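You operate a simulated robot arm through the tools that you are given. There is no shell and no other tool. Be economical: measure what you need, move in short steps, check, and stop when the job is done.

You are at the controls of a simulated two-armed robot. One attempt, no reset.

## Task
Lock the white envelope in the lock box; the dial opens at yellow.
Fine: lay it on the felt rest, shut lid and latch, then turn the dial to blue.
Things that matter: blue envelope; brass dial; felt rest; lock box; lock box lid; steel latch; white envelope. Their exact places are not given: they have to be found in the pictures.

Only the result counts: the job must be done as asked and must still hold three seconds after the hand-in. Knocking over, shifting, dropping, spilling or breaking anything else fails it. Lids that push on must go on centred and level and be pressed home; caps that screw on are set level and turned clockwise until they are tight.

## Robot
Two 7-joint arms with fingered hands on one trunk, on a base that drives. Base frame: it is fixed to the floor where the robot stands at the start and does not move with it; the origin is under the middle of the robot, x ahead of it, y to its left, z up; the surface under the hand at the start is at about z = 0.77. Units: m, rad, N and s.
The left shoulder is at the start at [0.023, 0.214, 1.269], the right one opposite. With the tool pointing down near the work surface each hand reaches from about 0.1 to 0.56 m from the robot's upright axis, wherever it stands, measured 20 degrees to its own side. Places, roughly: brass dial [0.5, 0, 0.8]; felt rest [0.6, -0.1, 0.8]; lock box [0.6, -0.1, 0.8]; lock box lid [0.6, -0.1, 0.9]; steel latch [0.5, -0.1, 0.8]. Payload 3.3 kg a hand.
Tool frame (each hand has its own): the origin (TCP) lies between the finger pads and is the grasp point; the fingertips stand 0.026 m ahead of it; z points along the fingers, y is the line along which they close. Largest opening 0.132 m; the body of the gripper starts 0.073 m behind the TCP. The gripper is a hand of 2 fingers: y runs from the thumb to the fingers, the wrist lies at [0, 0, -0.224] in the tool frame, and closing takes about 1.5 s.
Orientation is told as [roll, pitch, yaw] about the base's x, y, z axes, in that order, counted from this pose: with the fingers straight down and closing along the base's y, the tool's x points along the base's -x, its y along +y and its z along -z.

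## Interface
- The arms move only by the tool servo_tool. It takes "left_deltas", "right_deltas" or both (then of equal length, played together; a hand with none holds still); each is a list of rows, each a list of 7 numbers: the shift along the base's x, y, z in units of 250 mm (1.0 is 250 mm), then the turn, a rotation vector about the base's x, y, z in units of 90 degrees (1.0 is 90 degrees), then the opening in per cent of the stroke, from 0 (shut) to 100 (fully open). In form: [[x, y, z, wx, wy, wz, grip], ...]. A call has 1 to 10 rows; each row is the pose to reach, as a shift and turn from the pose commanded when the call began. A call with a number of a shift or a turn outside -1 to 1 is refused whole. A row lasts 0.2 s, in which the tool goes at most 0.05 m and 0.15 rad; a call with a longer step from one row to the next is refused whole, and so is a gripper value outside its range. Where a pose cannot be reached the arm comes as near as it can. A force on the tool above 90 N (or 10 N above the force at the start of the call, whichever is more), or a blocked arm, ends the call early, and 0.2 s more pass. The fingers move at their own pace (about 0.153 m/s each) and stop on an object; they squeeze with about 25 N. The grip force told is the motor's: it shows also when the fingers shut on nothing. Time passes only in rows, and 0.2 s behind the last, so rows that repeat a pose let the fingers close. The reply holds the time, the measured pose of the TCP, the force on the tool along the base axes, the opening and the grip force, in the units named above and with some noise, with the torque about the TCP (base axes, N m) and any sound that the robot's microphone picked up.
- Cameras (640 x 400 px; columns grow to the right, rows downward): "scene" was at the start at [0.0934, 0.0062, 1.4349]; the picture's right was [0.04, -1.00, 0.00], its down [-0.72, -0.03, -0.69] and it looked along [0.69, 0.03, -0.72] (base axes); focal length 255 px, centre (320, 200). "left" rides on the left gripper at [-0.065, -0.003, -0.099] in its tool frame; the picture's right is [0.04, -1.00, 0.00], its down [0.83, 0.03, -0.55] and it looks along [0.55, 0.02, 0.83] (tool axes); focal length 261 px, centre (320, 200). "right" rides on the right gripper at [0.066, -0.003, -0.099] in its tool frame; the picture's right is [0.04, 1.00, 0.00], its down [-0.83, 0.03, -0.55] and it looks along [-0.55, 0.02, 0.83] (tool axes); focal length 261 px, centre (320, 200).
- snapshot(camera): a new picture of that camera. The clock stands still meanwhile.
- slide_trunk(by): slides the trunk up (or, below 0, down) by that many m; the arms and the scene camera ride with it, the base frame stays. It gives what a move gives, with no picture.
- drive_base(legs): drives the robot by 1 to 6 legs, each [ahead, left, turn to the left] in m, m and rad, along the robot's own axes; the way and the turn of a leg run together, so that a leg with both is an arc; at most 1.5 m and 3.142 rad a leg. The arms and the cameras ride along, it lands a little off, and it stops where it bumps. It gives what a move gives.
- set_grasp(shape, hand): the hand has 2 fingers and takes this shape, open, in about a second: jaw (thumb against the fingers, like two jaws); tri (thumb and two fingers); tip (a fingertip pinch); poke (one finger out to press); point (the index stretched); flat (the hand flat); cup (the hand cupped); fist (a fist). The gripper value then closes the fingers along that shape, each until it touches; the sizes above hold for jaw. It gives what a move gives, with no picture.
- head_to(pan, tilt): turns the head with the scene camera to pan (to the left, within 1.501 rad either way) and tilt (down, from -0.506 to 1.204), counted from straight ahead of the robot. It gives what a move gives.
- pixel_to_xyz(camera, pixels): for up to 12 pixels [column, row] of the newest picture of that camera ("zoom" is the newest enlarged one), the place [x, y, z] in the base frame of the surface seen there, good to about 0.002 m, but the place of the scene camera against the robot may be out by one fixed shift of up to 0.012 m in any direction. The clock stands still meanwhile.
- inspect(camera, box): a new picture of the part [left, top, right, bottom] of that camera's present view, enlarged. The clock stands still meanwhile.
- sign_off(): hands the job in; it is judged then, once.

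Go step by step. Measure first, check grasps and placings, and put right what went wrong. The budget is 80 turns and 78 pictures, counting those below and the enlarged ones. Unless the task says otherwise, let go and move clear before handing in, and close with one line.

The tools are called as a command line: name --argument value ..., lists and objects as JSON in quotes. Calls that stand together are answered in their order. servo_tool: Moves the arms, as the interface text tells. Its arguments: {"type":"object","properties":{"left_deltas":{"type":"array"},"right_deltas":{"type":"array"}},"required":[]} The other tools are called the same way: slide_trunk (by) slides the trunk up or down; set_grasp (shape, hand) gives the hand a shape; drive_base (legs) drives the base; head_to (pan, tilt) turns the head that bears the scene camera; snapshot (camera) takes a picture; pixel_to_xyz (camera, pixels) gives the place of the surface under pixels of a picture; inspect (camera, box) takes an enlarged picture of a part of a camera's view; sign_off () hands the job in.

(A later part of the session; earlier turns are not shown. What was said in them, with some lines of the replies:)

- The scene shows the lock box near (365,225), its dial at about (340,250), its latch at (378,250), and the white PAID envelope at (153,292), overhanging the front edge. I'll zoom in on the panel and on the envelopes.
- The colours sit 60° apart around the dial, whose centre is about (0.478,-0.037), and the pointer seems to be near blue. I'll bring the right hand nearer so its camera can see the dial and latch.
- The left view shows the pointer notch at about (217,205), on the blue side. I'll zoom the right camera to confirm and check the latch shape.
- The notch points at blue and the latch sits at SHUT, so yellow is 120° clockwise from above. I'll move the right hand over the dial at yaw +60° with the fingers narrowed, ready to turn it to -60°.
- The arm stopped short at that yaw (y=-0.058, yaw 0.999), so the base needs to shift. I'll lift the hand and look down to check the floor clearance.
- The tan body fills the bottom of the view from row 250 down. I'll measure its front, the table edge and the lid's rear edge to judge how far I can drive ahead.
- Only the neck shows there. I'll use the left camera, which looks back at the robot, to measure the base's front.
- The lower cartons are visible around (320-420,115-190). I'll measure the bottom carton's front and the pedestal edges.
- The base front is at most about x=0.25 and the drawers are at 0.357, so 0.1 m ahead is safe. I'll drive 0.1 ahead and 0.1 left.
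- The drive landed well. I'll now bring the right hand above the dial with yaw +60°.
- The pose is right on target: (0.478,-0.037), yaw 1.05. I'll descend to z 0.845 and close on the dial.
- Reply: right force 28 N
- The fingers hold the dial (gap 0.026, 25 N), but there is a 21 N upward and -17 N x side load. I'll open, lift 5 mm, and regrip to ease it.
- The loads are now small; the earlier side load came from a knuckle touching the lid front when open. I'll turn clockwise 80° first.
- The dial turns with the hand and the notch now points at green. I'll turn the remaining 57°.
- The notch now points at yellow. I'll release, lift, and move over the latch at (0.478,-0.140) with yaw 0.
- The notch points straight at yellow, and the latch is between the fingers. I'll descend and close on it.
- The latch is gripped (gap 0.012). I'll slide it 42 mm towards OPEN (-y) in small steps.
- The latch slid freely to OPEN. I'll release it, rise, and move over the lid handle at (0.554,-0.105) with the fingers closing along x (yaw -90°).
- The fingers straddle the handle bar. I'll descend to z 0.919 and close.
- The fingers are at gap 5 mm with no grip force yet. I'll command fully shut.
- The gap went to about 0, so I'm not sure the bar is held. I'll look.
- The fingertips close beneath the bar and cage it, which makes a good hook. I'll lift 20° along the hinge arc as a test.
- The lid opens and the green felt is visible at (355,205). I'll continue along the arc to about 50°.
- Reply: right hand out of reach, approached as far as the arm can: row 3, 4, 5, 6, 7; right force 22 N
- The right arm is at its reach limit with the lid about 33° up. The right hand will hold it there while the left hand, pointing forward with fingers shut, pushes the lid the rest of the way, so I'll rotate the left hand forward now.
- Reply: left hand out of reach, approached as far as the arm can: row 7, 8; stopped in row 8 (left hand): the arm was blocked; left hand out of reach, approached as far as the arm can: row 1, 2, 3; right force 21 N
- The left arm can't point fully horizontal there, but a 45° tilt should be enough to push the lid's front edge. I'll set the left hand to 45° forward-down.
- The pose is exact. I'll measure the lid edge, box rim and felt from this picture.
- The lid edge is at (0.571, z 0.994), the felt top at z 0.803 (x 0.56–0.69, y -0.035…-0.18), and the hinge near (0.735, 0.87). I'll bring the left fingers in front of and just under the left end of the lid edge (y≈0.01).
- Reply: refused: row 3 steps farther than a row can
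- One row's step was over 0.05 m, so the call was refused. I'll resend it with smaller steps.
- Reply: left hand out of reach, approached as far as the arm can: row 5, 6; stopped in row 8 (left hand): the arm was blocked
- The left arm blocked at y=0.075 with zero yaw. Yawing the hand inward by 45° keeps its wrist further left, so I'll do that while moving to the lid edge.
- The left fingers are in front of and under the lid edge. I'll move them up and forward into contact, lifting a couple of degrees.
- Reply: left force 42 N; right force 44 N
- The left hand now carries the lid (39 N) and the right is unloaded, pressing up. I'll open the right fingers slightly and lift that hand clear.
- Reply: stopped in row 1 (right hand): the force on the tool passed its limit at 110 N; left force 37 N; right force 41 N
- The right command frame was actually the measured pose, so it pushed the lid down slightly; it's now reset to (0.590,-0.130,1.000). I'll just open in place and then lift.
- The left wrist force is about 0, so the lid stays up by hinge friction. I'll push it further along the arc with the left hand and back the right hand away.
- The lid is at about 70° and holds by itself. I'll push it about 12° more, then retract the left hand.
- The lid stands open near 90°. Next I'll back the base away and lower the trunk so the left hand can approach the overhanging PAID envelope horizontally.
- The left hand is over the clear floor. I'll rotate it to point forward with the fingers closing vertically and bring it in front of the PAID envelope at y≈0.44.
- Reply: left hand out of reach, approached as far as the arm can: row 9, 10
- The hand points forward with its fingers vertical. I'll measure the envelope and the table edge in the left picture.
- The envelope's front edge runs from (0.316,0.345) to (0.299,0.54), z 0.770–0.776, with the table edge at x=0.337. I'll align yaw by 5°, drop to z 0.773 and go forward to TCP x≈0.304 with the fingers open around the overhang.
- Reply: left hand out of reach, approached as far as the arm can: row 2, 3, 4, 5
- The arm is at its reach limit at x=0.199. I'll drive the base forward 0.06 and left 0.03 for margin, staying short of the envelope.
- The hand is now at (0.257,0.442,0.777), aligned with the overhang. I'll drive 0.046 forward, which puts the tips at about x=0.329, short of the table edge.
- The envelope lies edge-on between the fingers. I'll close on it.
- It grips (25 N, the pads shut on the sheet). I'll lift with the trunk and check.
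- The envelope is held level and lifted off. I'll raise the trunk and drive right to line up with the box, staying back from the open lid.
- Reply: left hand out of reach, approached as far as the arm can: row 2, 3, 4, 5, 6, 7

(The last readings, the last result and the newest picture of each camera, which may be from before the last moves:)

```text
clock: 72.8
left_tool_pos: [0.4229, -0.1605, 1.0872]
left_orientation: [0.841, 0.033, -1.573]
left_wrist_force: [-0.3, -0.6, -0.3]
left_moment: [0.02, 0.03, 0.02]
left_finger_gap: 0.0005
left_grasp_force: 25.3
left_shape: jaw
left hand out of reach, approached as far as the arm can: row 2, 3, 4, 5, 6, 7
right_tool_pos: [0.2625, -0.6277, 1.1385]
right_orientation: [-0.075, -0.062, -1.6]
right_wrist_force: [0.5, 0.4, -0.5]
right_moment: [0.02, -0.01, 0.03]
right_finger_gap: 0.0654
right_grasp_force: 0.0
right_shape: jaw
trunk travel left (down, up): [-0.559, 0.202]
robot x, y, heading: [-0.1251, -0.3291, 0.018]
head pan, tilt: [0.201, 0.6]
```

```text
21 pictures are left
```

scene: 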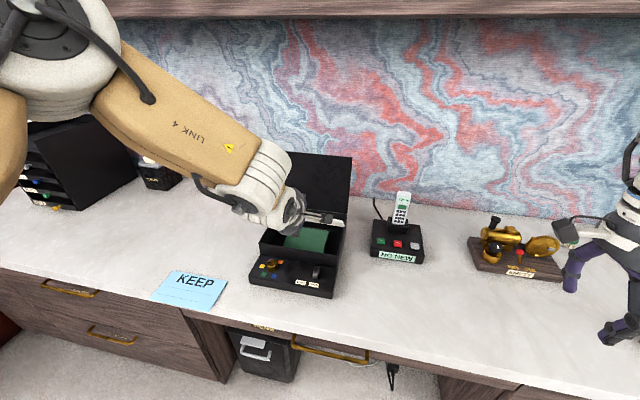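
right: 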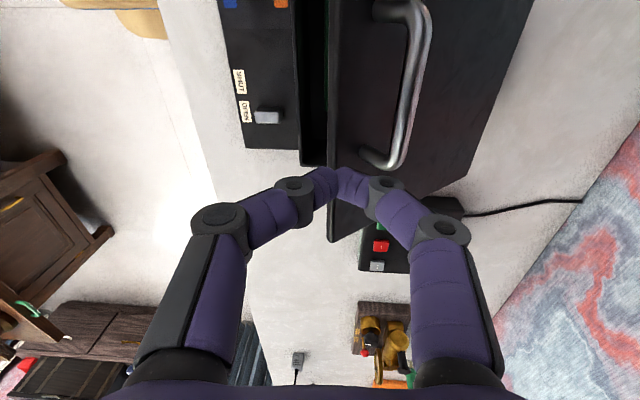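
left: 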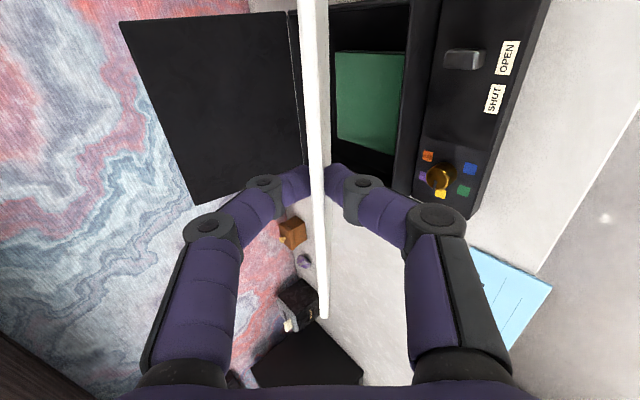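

The hand has tilted 42° down, with the envelope plane along (0.745,0.02,-0.67). The remaining approach can be done with base and trunk alone; first I'll check the lid and felt positions.

pixel_to_xyz --camera "left" --pixels '[[150, 60], [240, 150], [285, 30], [295, 160], [340, 60], [345, 135], [398, 145], [405, 60], [314, 40], [320, 300], [410, 190], [395, 20]]'

inspect --camera "scene" --box '[230, 140, 390, 300]'

```text
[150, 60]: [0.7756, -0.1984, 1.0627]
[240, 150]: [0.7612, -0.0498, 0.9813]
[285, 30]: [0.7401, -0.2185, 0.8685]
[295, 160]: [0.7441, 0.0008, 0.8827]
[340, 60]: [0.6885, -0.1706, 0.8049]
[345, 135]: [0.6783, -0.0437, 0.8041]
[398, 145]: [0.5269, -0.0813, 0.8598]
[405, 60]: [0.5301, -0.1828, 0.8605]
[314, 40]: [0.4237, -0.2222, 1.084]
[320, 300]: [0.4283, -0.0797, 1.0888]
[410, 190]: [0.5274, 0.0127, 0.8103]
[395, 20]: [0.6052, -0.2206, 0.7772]
```

```text
2.50 times, centred on (310, 220) of scene
```

zoom: 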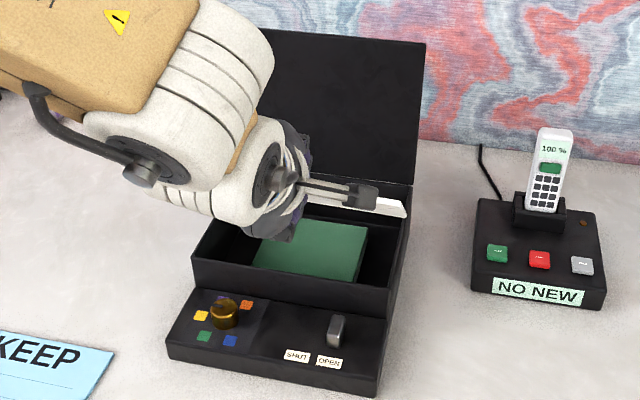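

The lid is past 90° and clear, and the box hasn't moved. I'll drive forward 0.175 and left 0.05, still high, and then check before lowering.

drive_base --legs '[[0.175, 0.05, 0]]'

slide_trunk --by -0.12

snapshot --camera "left"

inspect --camera "scene" --box '[160, 140, 440, 315]'

```text
clock: 74.3
left_tool_pos: [0.5961, -0.1111, 1.0879]
left_orientation: [0.842, 0.033, -1.58]
left_wrist_force: [-0.3, 1.0, -0.5]
left_moment: [0.0, 0.02, 0.01]
left_finger_gap: 0.0005
left_grasp_force: 25.2
left_shape: jaw
right_tool_pos: [0.4319, -0.5779, 1.1384]
right_orientation: [-0.076, -0.062, -1.603]
right_wrist_force: [0.5, 0.3, -0.5]
right_moment: [-0.01, 0.01, -0.01]
right_finger_gap: 0.0657
right_grasp_force: 0.1
right_shape: jaw
trunk travel left (down, up): [-0.559, 0.202]
robot x, y, heading: [0.0451, -0.2716, 0.01]
head pan, tilt: [0.201, 0.6]
```

```text
clock: 75.8
left_tool_pos: [0.5963, -0.111, 0.9686]
left_orientation: [0.844, 0.034, -1.579]
left_wrist_force: [0.1, 0.0, -1.1]
left_moment: [-0.01, 0.03, 0.02]
left_finger_gap: 0.0001
left_grasp_force: 24.4
left_shape: jaw
right_tool_pos: [0.4311, -0.5768, 1.0196]
right_orientation: [-0.073, -0.063, -1.605]
right_wrist_force: [0.1, -0.6, -0.1]
right_moment: [0.0, 0.04, 0.01]
right_finger_gap: 0.0653
right_grasp_force: 0.1
right_shape: jaw
trunk travel left (down, up): [-0.439, 0.322]
robot x, y, heading: [0.0451, -0.2747, 0.009]
head pan, tilt: [0.201, 0.6]
```

```text
19 pictures are left
```

left: 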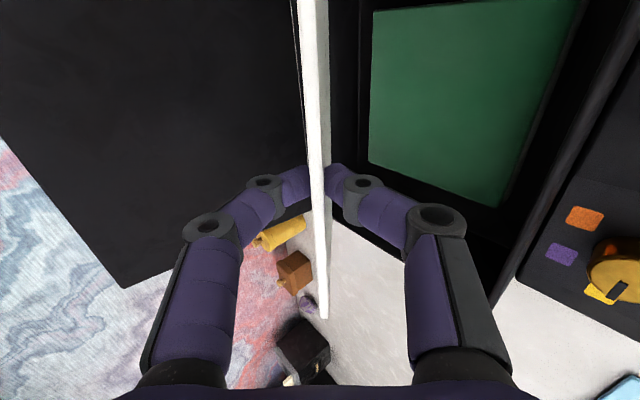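

```text
2.29 times, centred on (300, 228) of scene
```

zoom: 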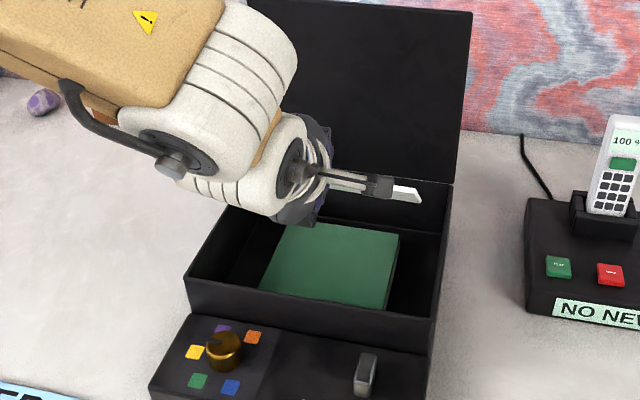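

The alignment looks good: TCP (0.596,-0.111,0.969). I'll check the envelope's end positions against the side walls before lowering.

pixel_to_xyz --camera "zoom" --pixels '[[415, 196], [440, 215], [195, 275], [400, 235], [390, 305], [262, 285]]'

pixel_to_xyz --camera "left" --pixels '[[310, 5], [323, 310], [324, 317]]'

slide_trunk --by -0.07

```text
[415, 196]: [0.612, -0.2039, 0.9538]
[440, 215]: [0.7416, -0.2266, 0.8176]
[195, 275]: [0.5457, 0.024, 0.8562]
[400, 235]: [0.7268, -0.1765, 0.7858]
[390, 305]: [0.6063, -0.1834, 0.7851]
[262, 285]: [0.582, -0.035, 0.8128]
```

```text
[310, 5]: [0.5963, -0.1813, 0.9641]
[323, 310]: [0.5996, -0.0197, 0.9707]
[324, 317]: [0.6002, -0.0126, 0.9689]
```

```text
clock: 76.9
left_tool_pos: [0.5951, -0.1109, 0.8993]
left_orientation: [0.846, 0.034, -1.579]
left_wrist_force: [1.1, -0.1, -1.4]
left_moment: [-0.05, -0.01, 0.0]
left_finger_gap: 0.0005
left_grasp_force: 25.4
left_shape: jaw
right_tool_pos: [0.4309, -0.5769, 0.9479]
right_orientation: [-0.073, -0.062, -1.605]
right_wrist_force: [-0.9, 0.6, 0.6]
right_moment: [0.0, 0.02, -0.02]
right_finger_gap: 0.0653
right_grasp_force: 0.1
right_shape: jaw
trunk travel left (down, up): [-0.369, 0.392]
robot x, y, heading: [0.0473, -0.2711, 0.011]
head pan, tilt: [0.201, 0.6]
```

The ends at y -0.205 and -0.012 clear the walls. I'll lower 16 mm more until the far edge meets the felt.

slide_trunk --by -0.016

inspect --camera "scene" --box '[160, 120, 440, 295]'

```text
clock: 77.5
left_tool_pos: [0.5945, -0.1112, 0.883]
left_orientation: [0.843, 0.033, -1.579]
left_wrist_force: [0.1, -0.3, -0.4]
left_moment: [-0.02, -0.03, 0.01]
left_finger_gap: 0.0004
left_grasp_force: 24.7
left_shape: jaw
right_tool_pos: [0.4311, -0.577, 0.9336]
right_orientation: [-0.072, -0.06, -1.607]
right_wrist_force: [0.1, 1.1, 0.1]
right_moment: [0.02, 0.0, -0.02]
right_finger_gap: 0.0653
right_grasp_force: 0.1
right_shape: jaw
trunk travel left (down, up): [-0.353, 0.408]
robot x, y, heading: [0.0433, -0.2727, 0.012]
head pan, tilt: [0.201, 0.6]
```

```text
2.29 times, centred on (300, 208) of scene
```

zoom: 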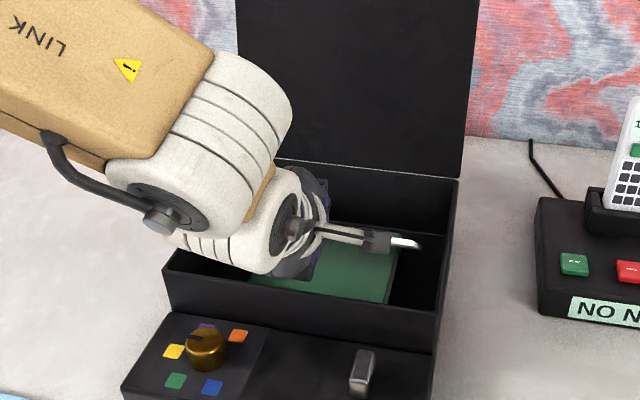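

There's no contact force yet, with the far edge near z 0.807. I'll ease down 6 mm more.

slide_trunk --by -0.006

```text
clock: 78.1
left_tool_pos: [0.5958, -0.1103, 0.8767]
left_orientation: [0.842, 0.032, -1.58]
left_wrist_force: [-0.4, 0.1, 0.6]
left_moment: [0.0, -0.02, 0.02]
left_finger_gap: 0.0006
left_grasp_force: 25.1
left_shape: jaw
right_tool_pos: [0.4311, -0.5773, 0.9266]
right_orientation: [-0.073, -0.061, -1.605]
right_wrist_force: [-0.4, -0.4, 0.6]
right_moment: [0.02, 0.03, -0.03]
right_finger_gap: 0.0654
right_grasp_force: 0.1
right_shape: jaw
trunk travel left (down, up): [-0.347, 0.414]
robot x, y, heading: [0.0456, -0.274, 0.014]
head pan, tilt: [0.201, 0.6]
```

A slight upward force (+0.6 N) suggests first contact. I'll open the fingers a little so the envelope is loose, then withdraw with small base and trunk steps.

servo_tool --left_deltas '[[0, 0, 0, 0, 0, 0, 6], [0, 0, 0, 0, 0, 0, 14], [0, 0, 0, 0, 0, 0, 14]]'

slide_trunk --by 0.01

inspect --camera "scene" --box '[180, 120, 420, 270]'

snapshot --camera "left"

```text
clock: 78.9
left_tool_pos: [0.596, -0.1112, 0.8763]
left_orientation: [0.844, 0.034, -1.581]
left_wrist_force: [7.9, 0.5, 4.5]
left_moment: [0.01, 0.15, -0.01]
left_finger_gap: 0.0167
left_grasp_force: 0.0
left_shape: jaw
right_tool_pos: [0.432, -0.577, 0.9264]
right_orientation: [-0.075, -0.061, -1.606]
right_wrist_force: [0.9, 0.8, -0.4]
right_moment: [-0.01, -0.01, 0.02]
right_finger_gap: 0.0654
right_grasp_force: 0.0
right_shape: jaw
trunk travel left (down, up): [-0.347, 0.414]
robot x, y, heading: [0.0464, -0.2721, 0.014]
head pan, tilt: [0.201, 0.6]
```

```text
clock: 79.5
left_tool_pos: [0.5954, -0.1112, 0.8854]
left_orientation: [0.842, 0.033, -1.579]
left_wrist_force: [-1.1, 0.1, -0.4]
left_moment: [-0.01, 0.03, -0.02]
left_finger_gap: 0.0186
left_grasp_force: 0.0
left_shape: jaw
right_tool_pos: [0.431, -0.577, 0.9353]
right_orientation: [-0.075, -0.063, -1.605]
right_wrist_force: [-0.2, -0.6, -0.5]
right_moment: [-0.01, 0.04, -0.04]
right_finger_gap: 0.0655
right_grasp_force: 0.0
right_shape: jaw
trunk travel left (down, up): [-0.357, 0.404]
robot x, y, heading: [0.0491, -0.2706, 0.013]
head pan, tilt: [0.201, 0.6]
```

```text
2.67 times, centred on (300, 195) of scene
```

zoom: 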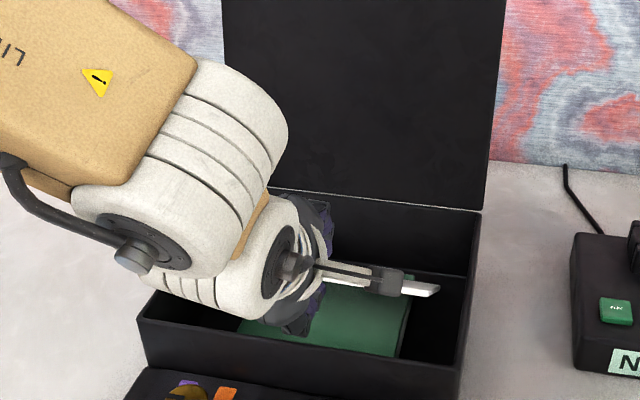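

```text
15 pictures are left
```

left: 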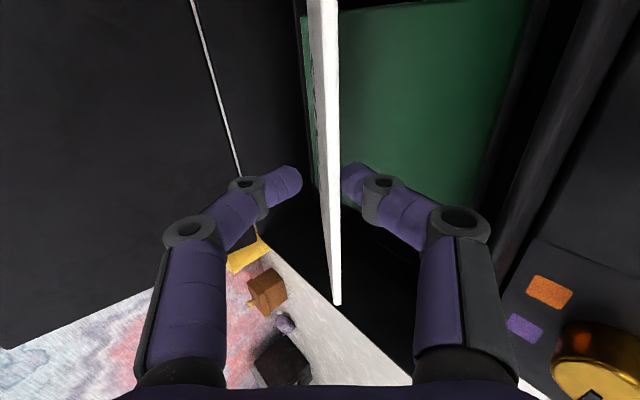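

The brief 8 N (a finger touching the rim) went away after the lift, and the envelope is loose between the fingers. I'll withdraw back and up in small steps.

slide_trunk --by 0.012

drive_base --legs '[[-0.022, 0, 0]]'

slide_trunk --by 0.012

drive_base --legs '[[-0.025, 0, 0]]'

inspect --camera "scene" --box '[180, 120, 420, 270]'

```text
clock: 80.0
left_tool_pos: [0.5957, -0.1106, 0.8988]
left_orientation: [0.843, 0.034, -1.579]
left_wrist_force: [0.5, -0.1, -0.9]
left_moment: [-0.01, 0.05, 0.02]
left_finger_gap: 0.0184
left_grasp_force: 0.0
left_shape: jaw
right_tool_pos: [0.4314, -0.5772, 0.9474]
right_orientation: [-0.075, -0.06, -1.606]
right_wrist_force: [0.5, 0.7, 0.0]
right_moment: [-0.01, -0.01, 0.0]
right_finger_gap: 0.0652
right_grasp_force: 0.0
right_shape: jaw
trunk travel left (down, up): [-0.369, 0.392]
robot x, y, heading: [0.0491, -0.2704, 0.012]
head pan, tilt: [0.201, 0.6]
```

```text
clock: 80.8
left_tool_pos: [0.5714, -0.1113, 0.9001]
left_orientation: [0.845, 0.033, -1.579]
left_wrist_force: [-0.4, -0.1, 0.6]
left_moment: [-0.03, 0.0, 0.01]
left_finger_gap: 0.0185
left_grasp_force: 0.0
left_shape: jaw
right_tool_pos: [0.4055, -0.5782, 0.949]
right_orientation: [-0.073, -0.061, -1.605]
right_wrist_force: [-0.1, -0.5, 0.4]
right_moment: [-0.01, -0.02, -0.01]
right_finger_gap: 0.0652
right_grasp_force: 0.1
right_shape: jaw
trunk travel left (down, up): [-0.369, 0.392]
robot x, y, heading: [0.0271, -0.2753, 0.009]
head pan, tilt: [0.201, 0.6]
```

```text
clock: 81.5
left_tool_pos: [0.5736, -0.1119, 0.9103]
left_orientation: [0.843, 0.034, -1.58]
left_wrist_force: [0.6, 0.6, -0.3]
left_moment: [0.0, 0.03, -0.01]
left_finger_gap: 0.0181
left_grasp_force: 0.0
left_shape: jaw
right_tool_pos: [0.4092, -0.5778, 0.9612]
right_orientation: [-0.074, -0.061, -1.607]
right_wrist_force: [0.2, -0.1, -0.4]
right_moment: [-0.03, -0.01, 0.01]
right_finger_gap: 0.0655
right_grasp_force: 0.0
right_shape: jaw
trunk travel left (down, up): [-0.381, 0.38]
robot x, y, heading: [0.0226, -0.2731, 0.008]
head pan, tilt: [0.201, 0.6]
```

```text
clock: 82.3
left_tool_pos: [0.5468, -0.1116, 0.9112]
left_orientation: [0.844, 0.034, -1.579]
left_wrist_force: [0.0, 1.3, -0.2]
left_moment: [-0.01, 0.0, -0.01]
left_finger_gap: 0.0185
left_grasp_force: 0.1
left_shape: jaw
right_tool_pos: [0.3812, -0.5787, 0.9606]
right_orientation: [-0.073, -0.061, -1.607]
right_wrist_force: [0.1, 0.0, 0.8]
right_moment: [0.02, -0.05, -0.04]
right_finger_gap: 0.0655
right_grasp_force: 0.1
right_shape: jaw
trunk travel left (down, up): [-0.381, 0.38]
robot x, y, heading: [-0.0013, -0.2707, 0.008]
head pan, tilt: [0.201, 0.6]
```

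```text
2.67 times, centred on (300, 195) of scene
```

zoom: 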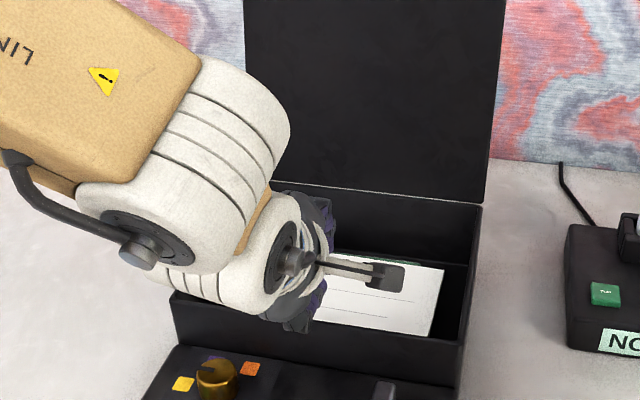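

The PAID envelope lies flat on the felt. I'll raise clear and shift the base to y≈0, then reorient the right hand to 45° forward for shutting the lid from behind its top edge.

slide_trunk --by 0.169

drive_base --legs '[[-0.05, 0, 0], [0, 0.28, 0]]'

servo_tool --right_deltas '[[0, 0, 0.04, -0.028, -0.033, 0.083, 0], [0, 0, 0.08, -0.056, -0.065, 0.165, 0], [0, 0, 0.12, -0.084, -0.098, 0.248, 0], [0, 0, 0.16, -0.112, -0.131, 0.331, 0], [0, 0, 0.2, -0.14, -0.163, 0.414, 0], [0, 0, 0.2, -0.168, -0.196, 0.496, 0]]'

servo_tool --right_deltas '[[0, 0, 0, -0.028, -0.033, 0.083, 0], [0, 0, 0, -0.056, -0.065, 0.165, 0], [0, 0, 0, -0.084, -0.098, 0.248, 0], [0, 0, 0, -0.112, -0.131, 0.331, 0], [0, 0, 0, -0.14, -0.163, 0.414, 0], [0, 0, 0, -0.168, -0.196, 0.496, 0], [0, 0, 0, -0.168, -0.196, 0.496, 0]]'

snapshot --camera "scene"

```text
clock: 84.2
left_tool_pos: [0.5487, -0.1116, 1.0777]
left_orientation: [0.843, 0.032, -1.578]
left_wrist_force: [-0.1, -0.3, -0.7]
left_moment: [0.01, 0.0, -0.03]
left_finger_gap: 0.0186
left_grasp_force: 0.1
left_shape: jaw
right_tool_pos: [0.3826, -0.5776, 1.1294]
right_orientation: [-0.076, -0.061, -1.606]
right_wrist_force: [-0.3, 1.0, 0.4]
right_moment: [0.03, 0.02, -0.03]
right_finger_gap: 0.0657
right_grasp_force: 0.1
right_shape: jaw
trunk travel left (down, up): [-0.55, 0.211]
robot x, y, heading: [-0.0011, -0.2715, 0.003]
head pan, tilt: [0.201, 0.6]
```

```text
clock: 86.7
left_tool_pos: [0.4934, 0.1759, 1.0784]
left_orientation: [0.845, 0.033, -1.581]
left_wrist_force: [0.0, 0.6, -0.1]
left_moment: [0.0, -0.02, -0.02]
left_finger_gap: 0.0186
left_grasp_force: 0.0
left_shape: jaw
right_tool_pos: [0.3303, -0.2899, 1.1291]
right_orientation: [-0.072, -0.061, -1.609]
right_wrist_force: [0.7, -0.2, -0.2]
right_moment: [-0.04, 0.02, -0.02]
right_finger_gap: 0.0652
right_grasp_force: 0.0
right_shape: jaw
trunk travel left (down, up): [-0.55, 0.211]
robot x, y, heading: [-0.0557, 0.0207, 0.01]
head pan, tilt: [0.201, 0.6]
```

```text
clock: 88.1
left_tool_pos: [0.4945, 0.1755, 1.0802]
left_orientation: [0.843, 0.035, -1.582]
left_wrist_force: [0.7, -0.1, -0.9]
left_moment: [-0.02, 0.01, -0.01]
left_finger_gap: 0.0183
left_grasp_force: 0.0
left_shape: jaw
right_tool_pos: [0.3293, -0.2904, 1.1794]
right_orientation: [0.128, -0.404, -0.862]
right_wrist_force: [-0.3, 0.2, 0.3]
right_moment: [0.01, 0.01, -0.03]
right_finger_gap: 0.0002
right_grasp_force: 25.0
right_shape: jaw
trunk travel left (down, up): [-0.55, 0.211]
robot x, y, heading: [-0.0544, 0.0146, 0.011]
head pan, tilt: [0.201, 0.6]
```

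```text
clock: 89.7
left_tool_pos: [0.4951, 0.1773, 1.0797]
left_orientation: [0.843, 0.032, -1.58]
left_wrist_force: [0.4, -0.1, 0.6]
left_moment: [0.0, -0.02, -0.01]
left_finger_gap: 0.0185
left_grasp_force: 0.1
left_shape: jaw
right_tool_pos: [0.3463, -0.2912, 1.1847]
right_orientation: [-0.001, -0.784, 0.0]
right_wrist_force: [-0.8, -0.3, 0.6]
right_moment: [0.01, 0.01, -0.02]
right_finger_gap: 0.0001
right_grasp_force: 24.8
right_shape: jaw
right hand out of reach, approached as far as the arm can: row 5, 6, 7
trunk travel left (down, up): [-0.55, 0.211]
robot x, y, heading: [-0.0565, 0.0183, 0.006]
head pan, tilt: [0.201, 0.6]
```

```text
13 pictures are left
```

scene: 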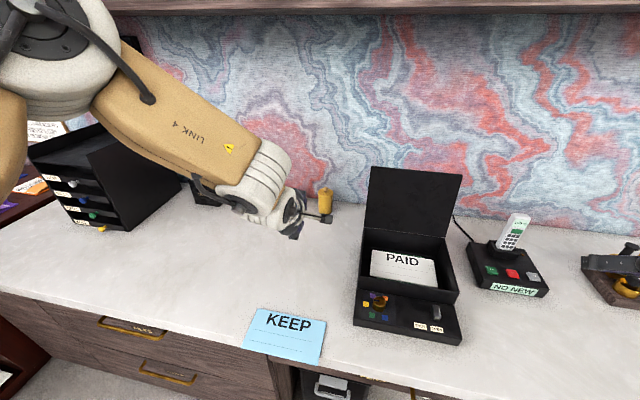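

PAID lies squarely in the box, and the right hand is at exactly 45°. I'll drive forward to bring the lid's back side within reach.

drive_base --legs '[[0, -0.02, 0], [0.195, 0, 0]]'

servo_tool --right_deltas '[[0.16, 0.05, 0, 0, 0, 0, 0], [0.32, 0.12, 0, 0, 0, 0, 0], [0.48, 0.2, 0, 0, 0, 0, 0], [0.64, 0.3, 0, 0, 0, 0, 0], [0.8, 0.4, 0, 0, 0, 0, 0], [0.95, 0.46, 0, 0, 0, 0, 0], [0.95, 0.46, 0, 0, 0, 0, 0]]'

snapshot --camera "right"

```text
clock: 91.6
left_tool_pos: [0.6839, 0.1599, 1.078]
left_orientation: [0.843, 0.034, -1.575]
left_wrist_force: [-1.0, -0.3, -0.4]
left_moment: [-0.01, -0.01, -0.01]
left_finger_gap: 0.0186
left_grasp_force: 0.1
left_shape: jaw
right_tool_pos: [0.5357, -0.3083, 1.1844]
right_orientation: [0.002, -0.782, 0.003]
right_wrist_force: [-0.5, 0.0, 0.6]
right_moment: [-0.01, 0.02, -0.02]
right_finger_gap: 0.0
right_grasp_force: 25.2
right_shape: jaw
trunk travel left (down, up): [-0.55, 0.211]
robot x, y, heading: [0.1343, -0.005, 0.01]
head pan, tilt: [0.201, 0.6]
```

```text
clock: 93.2
left_tool_pos: [0.6829, 0.1596, 1.0795]
left_orientation: [0.846, 0.035, -1.576]
left_wrist_force: [0.0, -0.2, 0.5]
left_moment: [0.0, 0.0, 0.0]
left_finger_gap: 0.0184
left_grasp_force: 0.1
left_shape: jaw
right_tool_pos: [0.771, -0.189, 1.1843]
right_orientation: [0.002, -0.782, 0.004]
right_wrist_force: [-0.4, -0.5, 0.4]
right_moment: [-0.04, -0.04, -0.03]
right_finger_gap: 0.0
right_grasp_force: 25.2
right_shape: jaw
trunk travel left (down, up): [-0.55, 0.211]
robot x, y, heading: [0.1344, -0.0022, 0.012]
head pan, tilt: [0.201, 0.6]
```

```text
12 pictures are left
```

right: 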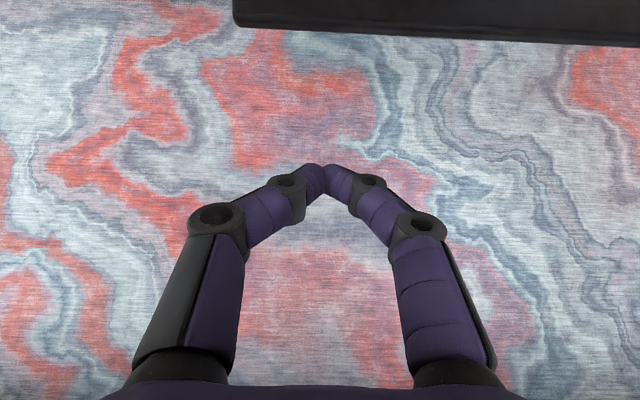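

I'm at (0.771,-0.189,1.184) above the lid. I'll measure the lid's top edge from this view.

pixel_to_xyz --camera "right" --pixels '[[245, 22], [260, 24], [330, 32], [330, 20], [330, 5], [500, 40], [320, 100]]'

```text
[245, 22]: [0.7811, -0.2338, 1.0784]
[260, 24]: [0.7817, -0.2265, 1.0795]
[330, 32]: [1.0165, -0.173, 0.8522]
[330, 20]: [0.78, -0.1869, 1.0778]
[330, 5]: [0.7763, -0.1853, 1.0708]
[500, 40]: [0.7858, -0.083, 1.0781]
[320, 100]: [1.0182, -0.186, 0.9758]
```

The lid's outer corner is at (0.785, z 1.079). I'll reach over and behind it, then pull the top edge forward along the arc to about 80°.

servo_tool --right_deltas '[[0.1, 0, 0, 0, 0, 0, 0], [0.172, 0, -0.05, 0, 0, 0, 0], [0.172, 0, -0.2, 0, 0, 0, 0], [0.172, 0, -0.35, 0, 0, 0, 0], [0.172, 0, -0.392, 0, 0, 0, 0], [0.08, 0, -0.416, 0, 0, 0, 0], [0.006, 0, -0.408, 0, 0, 0, 0], [-0.068, 0, -0.404, 0, 0, 0, 0], [-0.142, 0, -0.408, 0, 0, 0, 0], [-0.216, 0, -0.416, 0, 0, 0, 0]]'

snapshot --camera "scene"

```text
clock: 95.4
left_tool_pos: [0.6827, 0.1596, 1.0801]
left_orientation: [0.843, 0.032, -1.575]
left_wrist_force: [-0.1, 0.7, -0.5]
left_moment: [-0.02, 0.01, 0.02]
left_finger_gap: 0.0186
left_grasp_force: 0.0
left_shape: jaw
right_tool_pos: [0.7189, -0.1954, 1.0799]
right_orientation: [0.001, -0.781, 0.003]
right_wrist_force: [-0.1, 0.3, -0.9]
right_moment: [-0.03, 0.0, -0.02]
right_finger_gap: 0.0
right_grasp_force: 25.4
right_shape: jaw
trunk travel left (down, up): [-0.55, 0.211]
robot x, y, heading: [0.1373, -0.004, 0.013]
head pan, tilt: [0.201, 0.6]
```

```text
11 pictures are left
```

scene: 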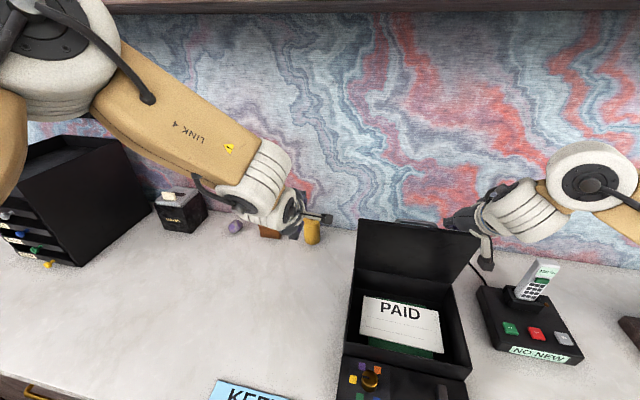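

The lid follows (about 80°). I'll continue down the arc with the finger pressing on its outer face, to nearly shut.

servo_tool --right_deltas '[[-0.075, 0, -0.017, 0, 0, 0, 0], [-0.148, 0, -0.04, 0, 0, 0, 0], [-0.216, 0, -0.068, 0, 0, 0, 0], [-0.282, 0, -0.104, 0, 0, 0, 0], [-0.345, 0, -0.144, 0, 0, 0, 0], [-0.404, 0, -0.188, 0, 0, 0, 0], [-0.464, 0, -0.368, 0, 0, 0, 0], [-0.524, 0, -0.456, 0, 0, 0, 0], [-0.568, 0, -0.552, 0, 0, 0, 0], [-0.592, 0, -0.652, 0, 0, 0, 0]]'

snapshot --camera "scene"

```text
clock: 97.6
left_tool_pos: [0.6823, 0.1612, 1.0783]
left_orientation: [0.843, 0.035, -1.575]
left_wrist_force: [-0.5, 0.5, -1.0]
left_moment: [0.01, 0.04, -0.02]
left_finger_gap: 0.0184
left_grasp_force: 0.1
left_shape: jaw
right_tool_pos: [0.5688, -0.194, 0.9195]
right_orientation: [0.0, -0.782, 0.004]
right_wrist_force: [-0.3, 0.5, -0.7]
right_moment: [-0.02, -0.03, 0.02]
right_finger_gap: 0.0
right_grasp_force: 24.7
right_shape: jaw
trunk travel left (down, up): [-0.55, 0.211]
robot x, y, heading: [0.1339, -0.003, 0.01]
head pan, tilt: [0.201, 0.6]
```

```text
10 pictures are left
```

scene: 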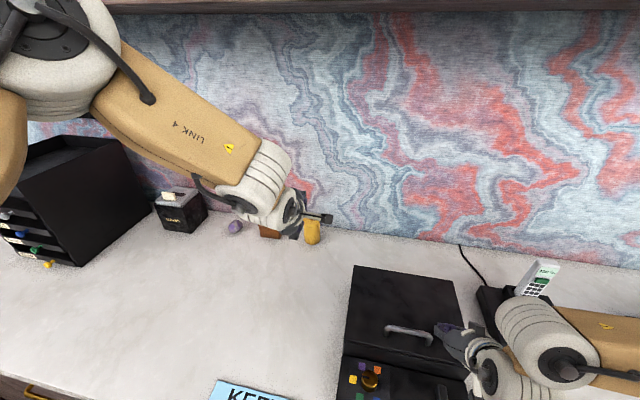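

The lid is down or nearly so, with no force. I'll press gently until there's contact.

servo_tool --right_deltas '[[0, 0, -0.03, 0, 0, 0, 0], [0, 0, -0.06, 0, 0, 0, 0], [0, 0, -0.08, 0, 0, 0, 0], [0, 0, -0.1, 0, 0, 0, 0], [0, 0, -0.115, 0, 0, 0, 0], [0, 0, -0.115, 0, 0, 0, 0]]'

```text
clock: 99.0
left_tool_pos: [0.6804, 0.1591, 1.0827]
left_orientation: [0.844, 0.034, -1.577]
left_wrist_force: [0.0, -0.7, -0.6]
left_moment: [0.01, -0.01, -0.02]
left_finger_gap: 0.0183
left_grasp_force: 0.0
left_shape: jaw
right_tool_pos: [0.5733, -0.1961, 0.8958]
right_orientation: [0.004, -0.802, -0.006]
right_wrist_force: [0.3, -28.2, 57.1]
right_moment: [2.09, 0.53, 0.53]
right_finger_gap: 0.0
right_grasp_force: 25.0
right_shape: jaw
trunk travel left (down, up): [-0.55, 0.211]
robot x, y, heading: [0.1328, -0.0031, 0.012]
head pan, tilt: [0.201, 0.6]
```

The lid pressed home with 57 N. I'll lift off, straighten the right hand to vertical, and move the base back to its earlier working spot (0.09,0.10).

servo_tool --right_deltas '[[0, 0, 0.12, 0, 0, 0, 0], [-0.03, 0, 0.25, 0, 0, 0, 0], [-0.1, 0, 0.4, 0, 0.08, 0, 0], [-0.18, 0, 0.5, 0, 0.166, 0, 0], [-0.26, 0, 0.6, 0, 0.25, 0, 0], [-0.34, 0, 0.6, 0, 0.333, 0, 0], [-0.4, 0, 0.6, 0, 0.416, 0, 0], [-0.4, 0, 0.6, 0, 0.5, 0, 30], [-0.4, 0, 0.6, 0, 0.5, 0, 30]]'

drive_base --legs '[[-0.044, 0, 0], [0, 0.102, 0]]'

snapshot --camera "right"

```text
clock: 101.0
left_tool_pos: [0.6819, 0.1593, 1.0802]
left_orientation: [0.843, 0.032, -1.576]
left_wrist_force: [0.6, -0.1, -0.4]
left_moment: [0.0, 0.01, -0.02]
left_finger_gap: 0.0183
left_grasp_force: 0.0
left_shape: jaw
right_tool_pos: [0.4704, -0.1938, 1.0391]
right_orientation: [0.003, 0.002, 0.002]
right_wrist_force: [-1.4, -0.1, 0.1]
right_moment: [0.05, -0.03, 0.0]
right_finger_gap: 0.0396
right_grasp_force: 0.1
right_shape: jaw
right hand out of reach, approached as far as the arm can: row 2
trunk travel left (down, up): [-0.55, 0.211]
robot x, y, heading: [0.1356, -0.0017, 0.01]
head pan, tilt: [0.201, 0.6]
```

```text
clock: 102.7
left_tool_pos: [0.6362, 0.2603, 1.0773]
left_orientation: [0.842, 0.033, -1.576]
left_wrist_force: [0.0, -0.2, 0.6]
left_moment: [-0.05, 0.01, -0.01]
left_finger_gap: 0.0186
left_grasp_force: 0.1
left_shape: jaw
right_tool_pos: [0.4241, -0.0923, 1.0385]
right_orientation: [0.001, 0.003, 0.004]
right_wrist_force: [0.5, -0.3, -0.1]
right_moment: [-0.02, 0.02, 0.07]
right_finger_gap: 0.0391
right_grasp_force: 0.0
right_shape: jaw
trunk travel left (down, up): [-0.55, 0.211]
robot x, y, heading: [0.0887, 0.0954, 0.014]
head pan, tilt: [0.201, 0.6]
```

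```text
9 pictures are left
```

right: 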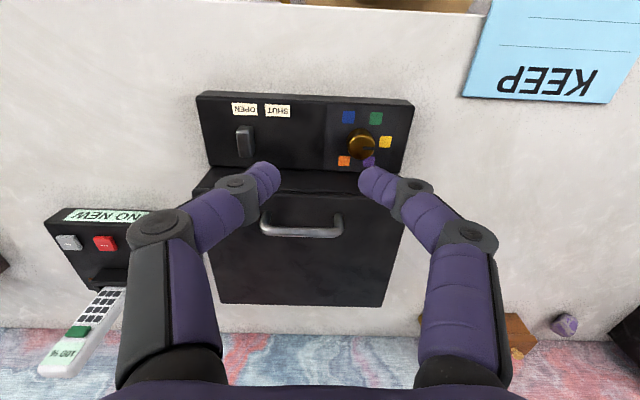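

The lid is shut, the latch is at OPEN and the dial is at yellow. I'll re-measure the latch, dial, and lid in this view.

pixel_to_xyz --camera "right" --pixels '[[246, 148], [240, 148], [252, 148], [348, 117], [376, 118], [386, 142], [344, 161], [362, 146], [230, 200], [385, 200], [235, 195], [390, 188]]'

```text
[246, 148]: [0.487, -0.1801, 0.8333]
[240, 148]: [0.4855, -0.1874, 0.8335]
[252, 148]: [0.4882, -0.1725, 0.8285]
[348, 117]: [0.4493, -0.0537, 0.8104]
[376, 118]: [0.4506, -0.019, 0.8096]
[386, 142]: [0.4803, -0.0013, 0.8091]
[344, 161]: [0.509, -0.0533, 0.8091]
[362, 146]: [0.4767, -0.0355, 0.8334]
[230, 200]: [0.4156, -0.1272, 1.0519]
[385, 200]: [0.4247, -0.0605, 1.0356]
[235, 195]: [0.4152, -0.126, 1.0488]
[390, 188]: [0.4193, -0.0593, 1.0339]
```

The box hasn't moved. I'll go down over the latch at (0.478,-0.181) and close on it.

servo_tool --right_deltas '[[0.05, -0.09, -0.1, 0, 0, 0, 32], [0.1, -0.18, -0.2, 0, 0, 0, 32], [0.16, -0.27, -0.3, 0, 0, 0, 32], [0.216, -0.356, -0.4, 0, 0, 0, 32], [0.216, -0.356, -0.55, 0, 0, 0, 32], [0.216, -0.356, -0.68, 0, 0, 0, 32], [0.216, -0.356, -0.758, 0, 0, 0, 32], [0.216, -0.356, -0.758, 0, 0, 0, 5], [0.216, -0.356, -0.758, 0, 0, 0, 5], [0.216, -0.356, -0.758, 0, 0, 0, 5]]'

```text
clock: 104.9
left_tool_pos: [0.6344, 0.2602, 1.0791]
left_orientation: [0.843, 0.034, -1.574]
left_wrist_force: [0.4, 0.0, -0.2]
left_moment: [0.02, 0.03, 0.0]
left_finger_gap: 0.0185
left_grasp_force: 0.0
left_shape: jaw
right_tool_pos: [0.4784, -0.1813, 0.8471]
right_orientation: [0.003, 0.003, 0.002]
right_wrist_force: [0.3, -0.5, -4.5]
right_moment: [-0.03, -0.01, -0.03]
right_finger_gap: 0.0117
right_grasp_force: 24.9
right_shape: jaw
trunk travel left (down, up): [-0.55, 0.211]
robot x, y, heading: [0.0893, 0.0996, 0.016]
head pan, tilt: [0.201, 0.6]
```

The latch is gripped (gap 0.0117). I'll slide it +42 mm in y to SHUT.

servo_tool --right_deltas '[[0, 0.03, 0, 0, 0, 0, 5], [0, 0.06, 0, 0, 0, 0, 5], [0, 0.09, 0, 0, 0, 0, 5], [0, 0.12, 0, 0, 0, 0, 5], [0, 0.15, 0, 0, 0, 0, 5], [0, 0.168, 0, 0, 0, 0, 5], [0, 0.168, 0, 0, 0, 0, 5]]'

snapshot --camera "right"

```text
clock: 106.5
left_tool_pos: [0.6359, 0.2596, 1.0782]
left_orientation: [0.842, 0.035, -1.575]
left_wrist_force: [-0.3, 0.4, 0.0]
left_moment: [0.03, 0.02, -0.03]
left_finger_gap: 0.0183
left_grasp_force: 0.2
left_shape: jaw
right_tool_pos: [0.4792, -0.1412, 0.8503]
right_orientation: [0.003, 0.004, 0.004]
right_wrist_force: [5.2, -5.6, -18.0]
right_moment: [-0.07, -0.13, -0.01]
right_finger_gap: 0.0099
right_grasp_force: 25.0
right_shape: jaw
trunk travel left (down, up): [-0.55, 0.211]
robot x, y, heading: [0.0877, 0.099, 0.013]
head pan, tilt: [0.201, 0.6]
```

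```text
8 pictures are left
```

right: 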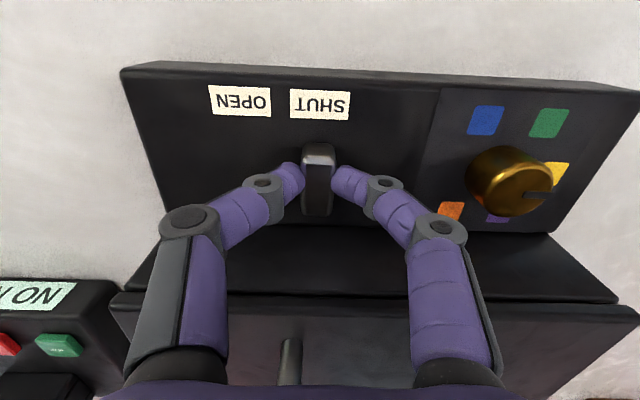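

The latch is back at SHUT, matching the start picture. I'll release it, lift, and move over the dial with yaw -60°.

servo_tool --right_deltas '[[0, 0, 0, 0, 0, 0, 32], [0, 0, 0, 0, 0, 0, 32], [0, 0, 0.15, 0, 0, 0, 32], [0, 0, 0.3, 0, 0, -0.09, 32], [0, 0.1, 0.3, 0, 0, -0.18, 32], [0, 0.2, 0.3, 0, 0, -0.27, 32], [0, 0.3, 0.3, 0, 0, -0.36, 32], [0, 0.4, 0.3, 0, 0, -0.45, 32], [0, 0.416, 0.3, 0, 0, -0.54, 32], [0, 0.416, 0.3, 0, 0, -0.63, 32]]'

servo_tool --right_deltas '[[0, 0, 0, 0, 0, -0.037, 32], [0, 0, 0, 0, 0, -0.037, 32]]'

```text
clock: 108.7
left_tool_pos: [0.6354, 0.261, 1.0796]
left_orientation: [0.844, 0.033, -1.574]
left_wrist_force: [-0.1, 0.0, -0.9]
left_moment: [-0.01, 0.01, 0.01]
left_finger_gap: 0.0185
left_grasp_force: 0.0
left_shape: jaw
right_tool_pos: [0.4768, -0.0368, 0.9257]
right_orientation: [0.004, 0.003, -0.988]
right_wrist_force: [-0.2, -0.1, -1.1]
right_moment: [0.0, -0.01, 0.02]
right_finger_gap: 0.0417
right_grasp_force: 0.1
right_shape: jaw
trunk travel left (down, up): [-0.55, 0.211]
robot x, y, heading: [0.0874, 0.0982, 0.018]
head pan, tilt: [0.201, 0.6]
```

```text
clock: 109.3
left_tool_pos: [0.6355, 0.259, 1.0791]
left_orientation: [0.842, 0.034, -1.575]
left_wrist_force: [0.3, 0.1, -0.5]
left_moment: [0.01, -0.04, 0.01]
left_finger_gap: 0.0181
left_grasp_force: 0.0
left_shape: jaw
right_tool_pos: [0.4768, -0.0364, 0.9247]
right_orientation: [0.005, 0.002, -1.045]
right_wrist_force: [1.0, 0.8, 0.0]
right_moment: [-0.03, -0.01, 0.02]
right_finger_gap: 0.042
right_grasp_force: 0.1
right_shape: jaw
trunk travel left (down, up): [-0.55, 0.211]
robot x, y, heading: [0.0847, 0.1015, 0.019]
head pan, tilt: [0.201, 0.6]
```

Positioned at (0.477,-0.036), yaw -60°. I'll descend 76 mm to z 0.849 and close on the dial.

servo_tool --right_deltas '[[0.004, 0, -0.1, 0, 0, 0, 34], [0.004, 0, -0.2, 0, 0, 0, 34], [0.004, 0, -0.304, 0, 0, 0, 34], [0.004, 0, -0.304, 0, 0, 0, 34], [0.004, 0, -0.304, 0, 0, 0, 20], [0.004, 0, -0.304, 0, 0, 0, 15], [0.004, 0, -0.304, 0, 0, 0, 15], [0.004, 0, -0.304, 0, 0, 0, 15]]'

inspect --camera "right" --box '[200, 80, 440, 230]'

```text
clock: 111.1
left_tool_pos: [0.6353, 0.262, 1.0803]
left_orientation: [0.842, 0.034, -1.573]
left_wrist_force: [0.3, 0.6, -0.3]
left_moment: [0.0, -0.01, 0.0]
left_finger_gap: 0.0184
left_grasp_force: 0.1
left_shape: jaw
right_tool_pos: [0.4781, -0.0361, 0.8481]
right_orientation: [0.0, 0.004, -1.043]
right_wrist_force: [-2.5, 4.4, -3.7]
right_moment: [0.09, 0.02, 0.0]
right_finger_gap: 0.027
right_grasp_force: 25.1
right_shape: jaw
trunk travel left (down, up): [-0.55, 0.211]
robot x, y, heading: [0.0904, 0.0939, 0.017]
head pan, tilt: [0.201, 0.6]
```

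```text
2.67 times, centred on (320, 155) of right
```

zoom: 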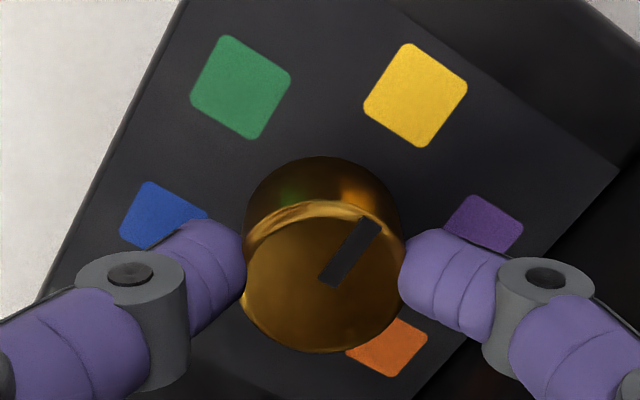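

A good grip with small loads. I'll turn counter-clockwise +120° in two calls.

servo_tool --right_deltas '[[0, 0, 0, 0, 0, 0.09, 15], [0, 0, 0, 0, 0, 0.18, 15], [0, 0, 0, 0, 0, 0.27, 15], [0, 0, 0, 0, 0, 0.36, 15], [0, 0, 0, 0, 0, 0.45, 15], [0, 0, 0, 0, 0, 0.54, 15], [0, 0, 0, 0, 0, 0.63, 15], [0, 0, 0, 0, 0, 0.667, 15]]'

servo_tool --right_deltas '[[0, 0, 0, 0, 0, 0.09, 15], [0, 0, 0, 0, 0, 0.18, 15], [0, 0, 0, 0, 0, 0.27, 15], [0, 0, 0, 0, 0, 0.36, 15], [0, 0, 0, 0, 0, 0.45, 15], [0, 0, 0, 0, 0, 0.54, 15], [0, 0, 0, 0, 0, 0.63, 15], [0, 0, 0, 0, 0, 0.667, 15], [0, 0, 0, 0, 0, 0.667, 15]]'

inspect --camera "right" --box '[200, 80, 440, 230]'

```text
clock: 112.9
left_tool_pos: [0.6345, 0.2605, 1.0793]
left_orientation: [0.846, 0.035, -1.576]
left_wrist_force: [-0.1, -1.0, 0.3]
left_moment: [0.02, 0.0, 0.02]
left_finger_gap: 0.0184
left_grasp_force: 0.0
left_shape: jaw
right_tool_pos: [0.4773, -0.0371, 0.8475]
right_orientation: [0.002, 0.003, 0.005]
right_wrist_force: [-6.4, -7.1, 2.7]
right_moment: [-0.2, 0.1, -0.03]
right_finger_gap: 0.0268
right_grasp_force: 25.1
right_shape: jaw
trunk travel left (down, up): [-0.55, 0.211]
robot x, y, heading: [0.0897, 0.0965, 0.013]
head pan, tilt: [0.201, 0.6]
```

```text
clock: 114.9
left_tool_pos: [0.6331, 0.2603, 1.0798]
left_orientation: [0.844, 0.034, -1.574]
left_wrist_force: [0.3, 0.9, -0.5]
left_moment: [-0.03, 0.03, 0.0]
left_finger_gap: 0.0183
left_grasp_force: 0.0
left_shape: jaw
right_tool_pos: [0.4772, -0.0385, 0.8489]
right_orientation: [0.003, 0.003, 1.052]
right_wrist_force: [-9.3, -17.1, 3.3]
right_moment: [-0.19, -0.81, -0.72]
right_finger_gap: 0.0263
right_grasp_force: 26.0
right_shape: jaw
trunk travel left (down, up): [-0.55, 0.211]
robot x, y, heading: [0.0887, 0.0961, 0.016]
head pan, tilt: [0.201, 0.6]
```

```text
2.67 times, centred on (320, 155) of right
```

zoom: 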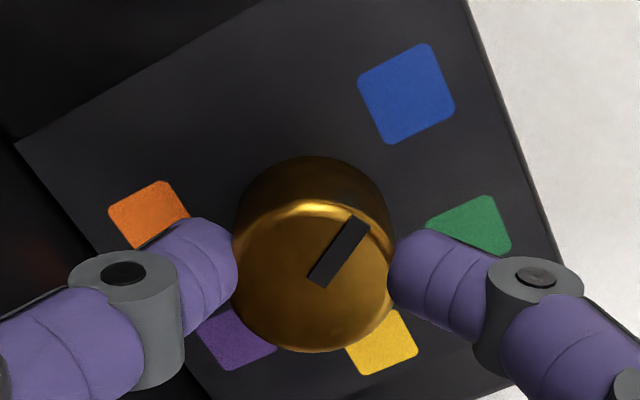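

The notch now points at blue, as at the start. I'll release with a small opening, lift straight up, and view from clear.

servo_tool --right_deltas '[[0, 0, 0, 0, 0, 0, 28], [0, 0, 0, 0, 0, 0, 30], [0, 0, 0.1, 0, 0, 0, 30], [0, 0, 0.25, 0, 0, 0, 30], [-0.05, 0, 0.4, 0, 0, -0.09, 30], [-0.12, -0.04, 0.52, 0, 0, -0.18, 30], [-0.2, -0.08, 0.6, 0, 0, -0.27, 30], [-0.2, -0.12, 0.65, 0, 0, -0.36, 30], [-0.2, -0.16, 0.65, 0, 0, -0.45, 30], [-0.2, -0.2, 0.65, 0, 0, -0.54, 30]]'

servo_tool --right_deltas '[[0, 0, 0, 0, 0, -0.09, 30], [0, 0, 0, 0, 0, -0.127, 30], [0, 0, 0, 0, 0, -0.127, 30]]'

inspect --camera "right" --box '[170, 60, 470, 247]'

snapshot --camera "scene"

```text
clock: 117.1
left_tool_pos: [0.6335, 0.2599, 1.0787]
left_orientation: [0.844, 0.035, -1.574]
left_wrist_force: [0.6, 0.6, 0.7]
left_moment: [0.0, -0.01, 0.0]
left_finger_gap: 0.0186
left_grasp_force: 0.0
left_shape: jaw
right_tool_pos: [0.4279, -0.0877, 1.0106]
right_orientation: [0.003, 0.001, 0.199]
right_wrist_force: [-0.9, 0.1, -0.3]
right_moment: [0.0, -0.02, 0.0]
right_finger_gap: 0.0394
right_grasp_force: 0.1
right_shape: jaw
trunk travel left (down, up): [-0.55, 0.211]
robot x, y, heading: [0.0879, 0.096, 0.017]
head pan, tilt: [0.201, 0.6]
```

```text
clock: 117.9
left_tool_pos: [0.6351, 0.2618, 1.0789]
left_orientation: [0.843, 0.033, -1.575]
left_wrist_force: [0.3, -0.8, 0.6]
left_moment: [-0.02, 0.01, 0.0]
left_finger_gap: 0.0183
left_grasp_force: 0.1
left_shape: jaw
right_tool_pos: [0.4284, -0.0882, 1.0102]
right_orientation: [0.004, 0.001, 0.002]
right_wrist_force: [-0.1, 0.1, 0.9]
right_moment: [0.0, -0.02, -0.02]
right_finger_gap: 0.0394
right_grasp_force: 0.0
right_shape: jaw
trunk travel left (down, up): [-0.55, 0.211]
robot x, y, heading: [0.0869, 0.0978, 0.019]
head pan, tilt: [0.201, 0.6]
```

```text
2.13 times, centred on (320, 154) of right
```

zoom: 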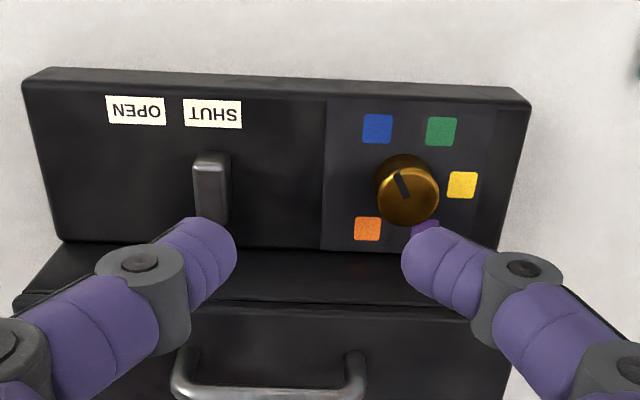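

```text
4 pictures are left
```

scene: 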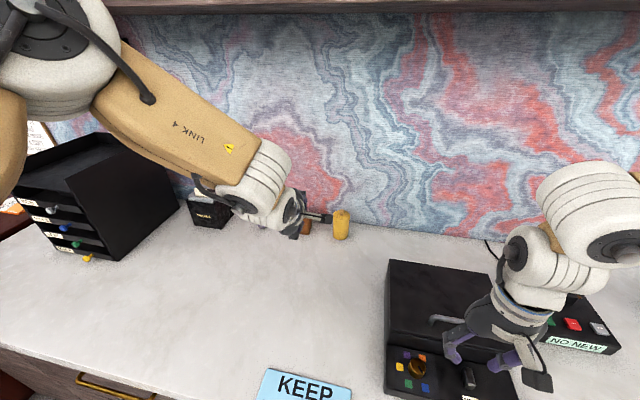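

The dial is at blue, the latch at SHUT and the lid closed, with nothing else disturbed. One quick check that the lid top is level.

pixel_to_xyz --camera "zoom" --pixels '[[260, 325], [330, 325], [60, 300], [260, 370], [270, 280]]'

pixel_to_xyz --camera "scene" --pixels '[[395, 270], [485, 280], [395, 325], [420, 290]]'

```text
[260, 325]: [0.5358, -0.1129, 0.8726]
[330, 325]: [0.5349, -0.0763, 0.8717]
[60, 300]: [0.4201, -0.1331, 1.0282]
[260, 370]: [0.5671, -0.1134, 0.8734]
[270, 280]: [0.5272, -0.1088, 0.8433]
```

```text
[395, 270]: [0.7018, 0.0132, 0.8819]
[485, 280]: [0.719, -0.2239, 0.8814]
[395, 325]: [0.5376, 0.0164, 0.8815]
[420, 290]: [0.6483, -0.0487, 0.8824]
```

The lid top reads level: z 0.873 in the hand camera, and 0.882 front to back in the scene camera, the same as at the start. I'm handing in.

sign_off

```text
The job is handed in.
```

The white PAID envelope is lying on the felt rest inside the lock box. The lid is shut and level, the latch is at SHUT, the dial is turned to blue, and both hands are clear.
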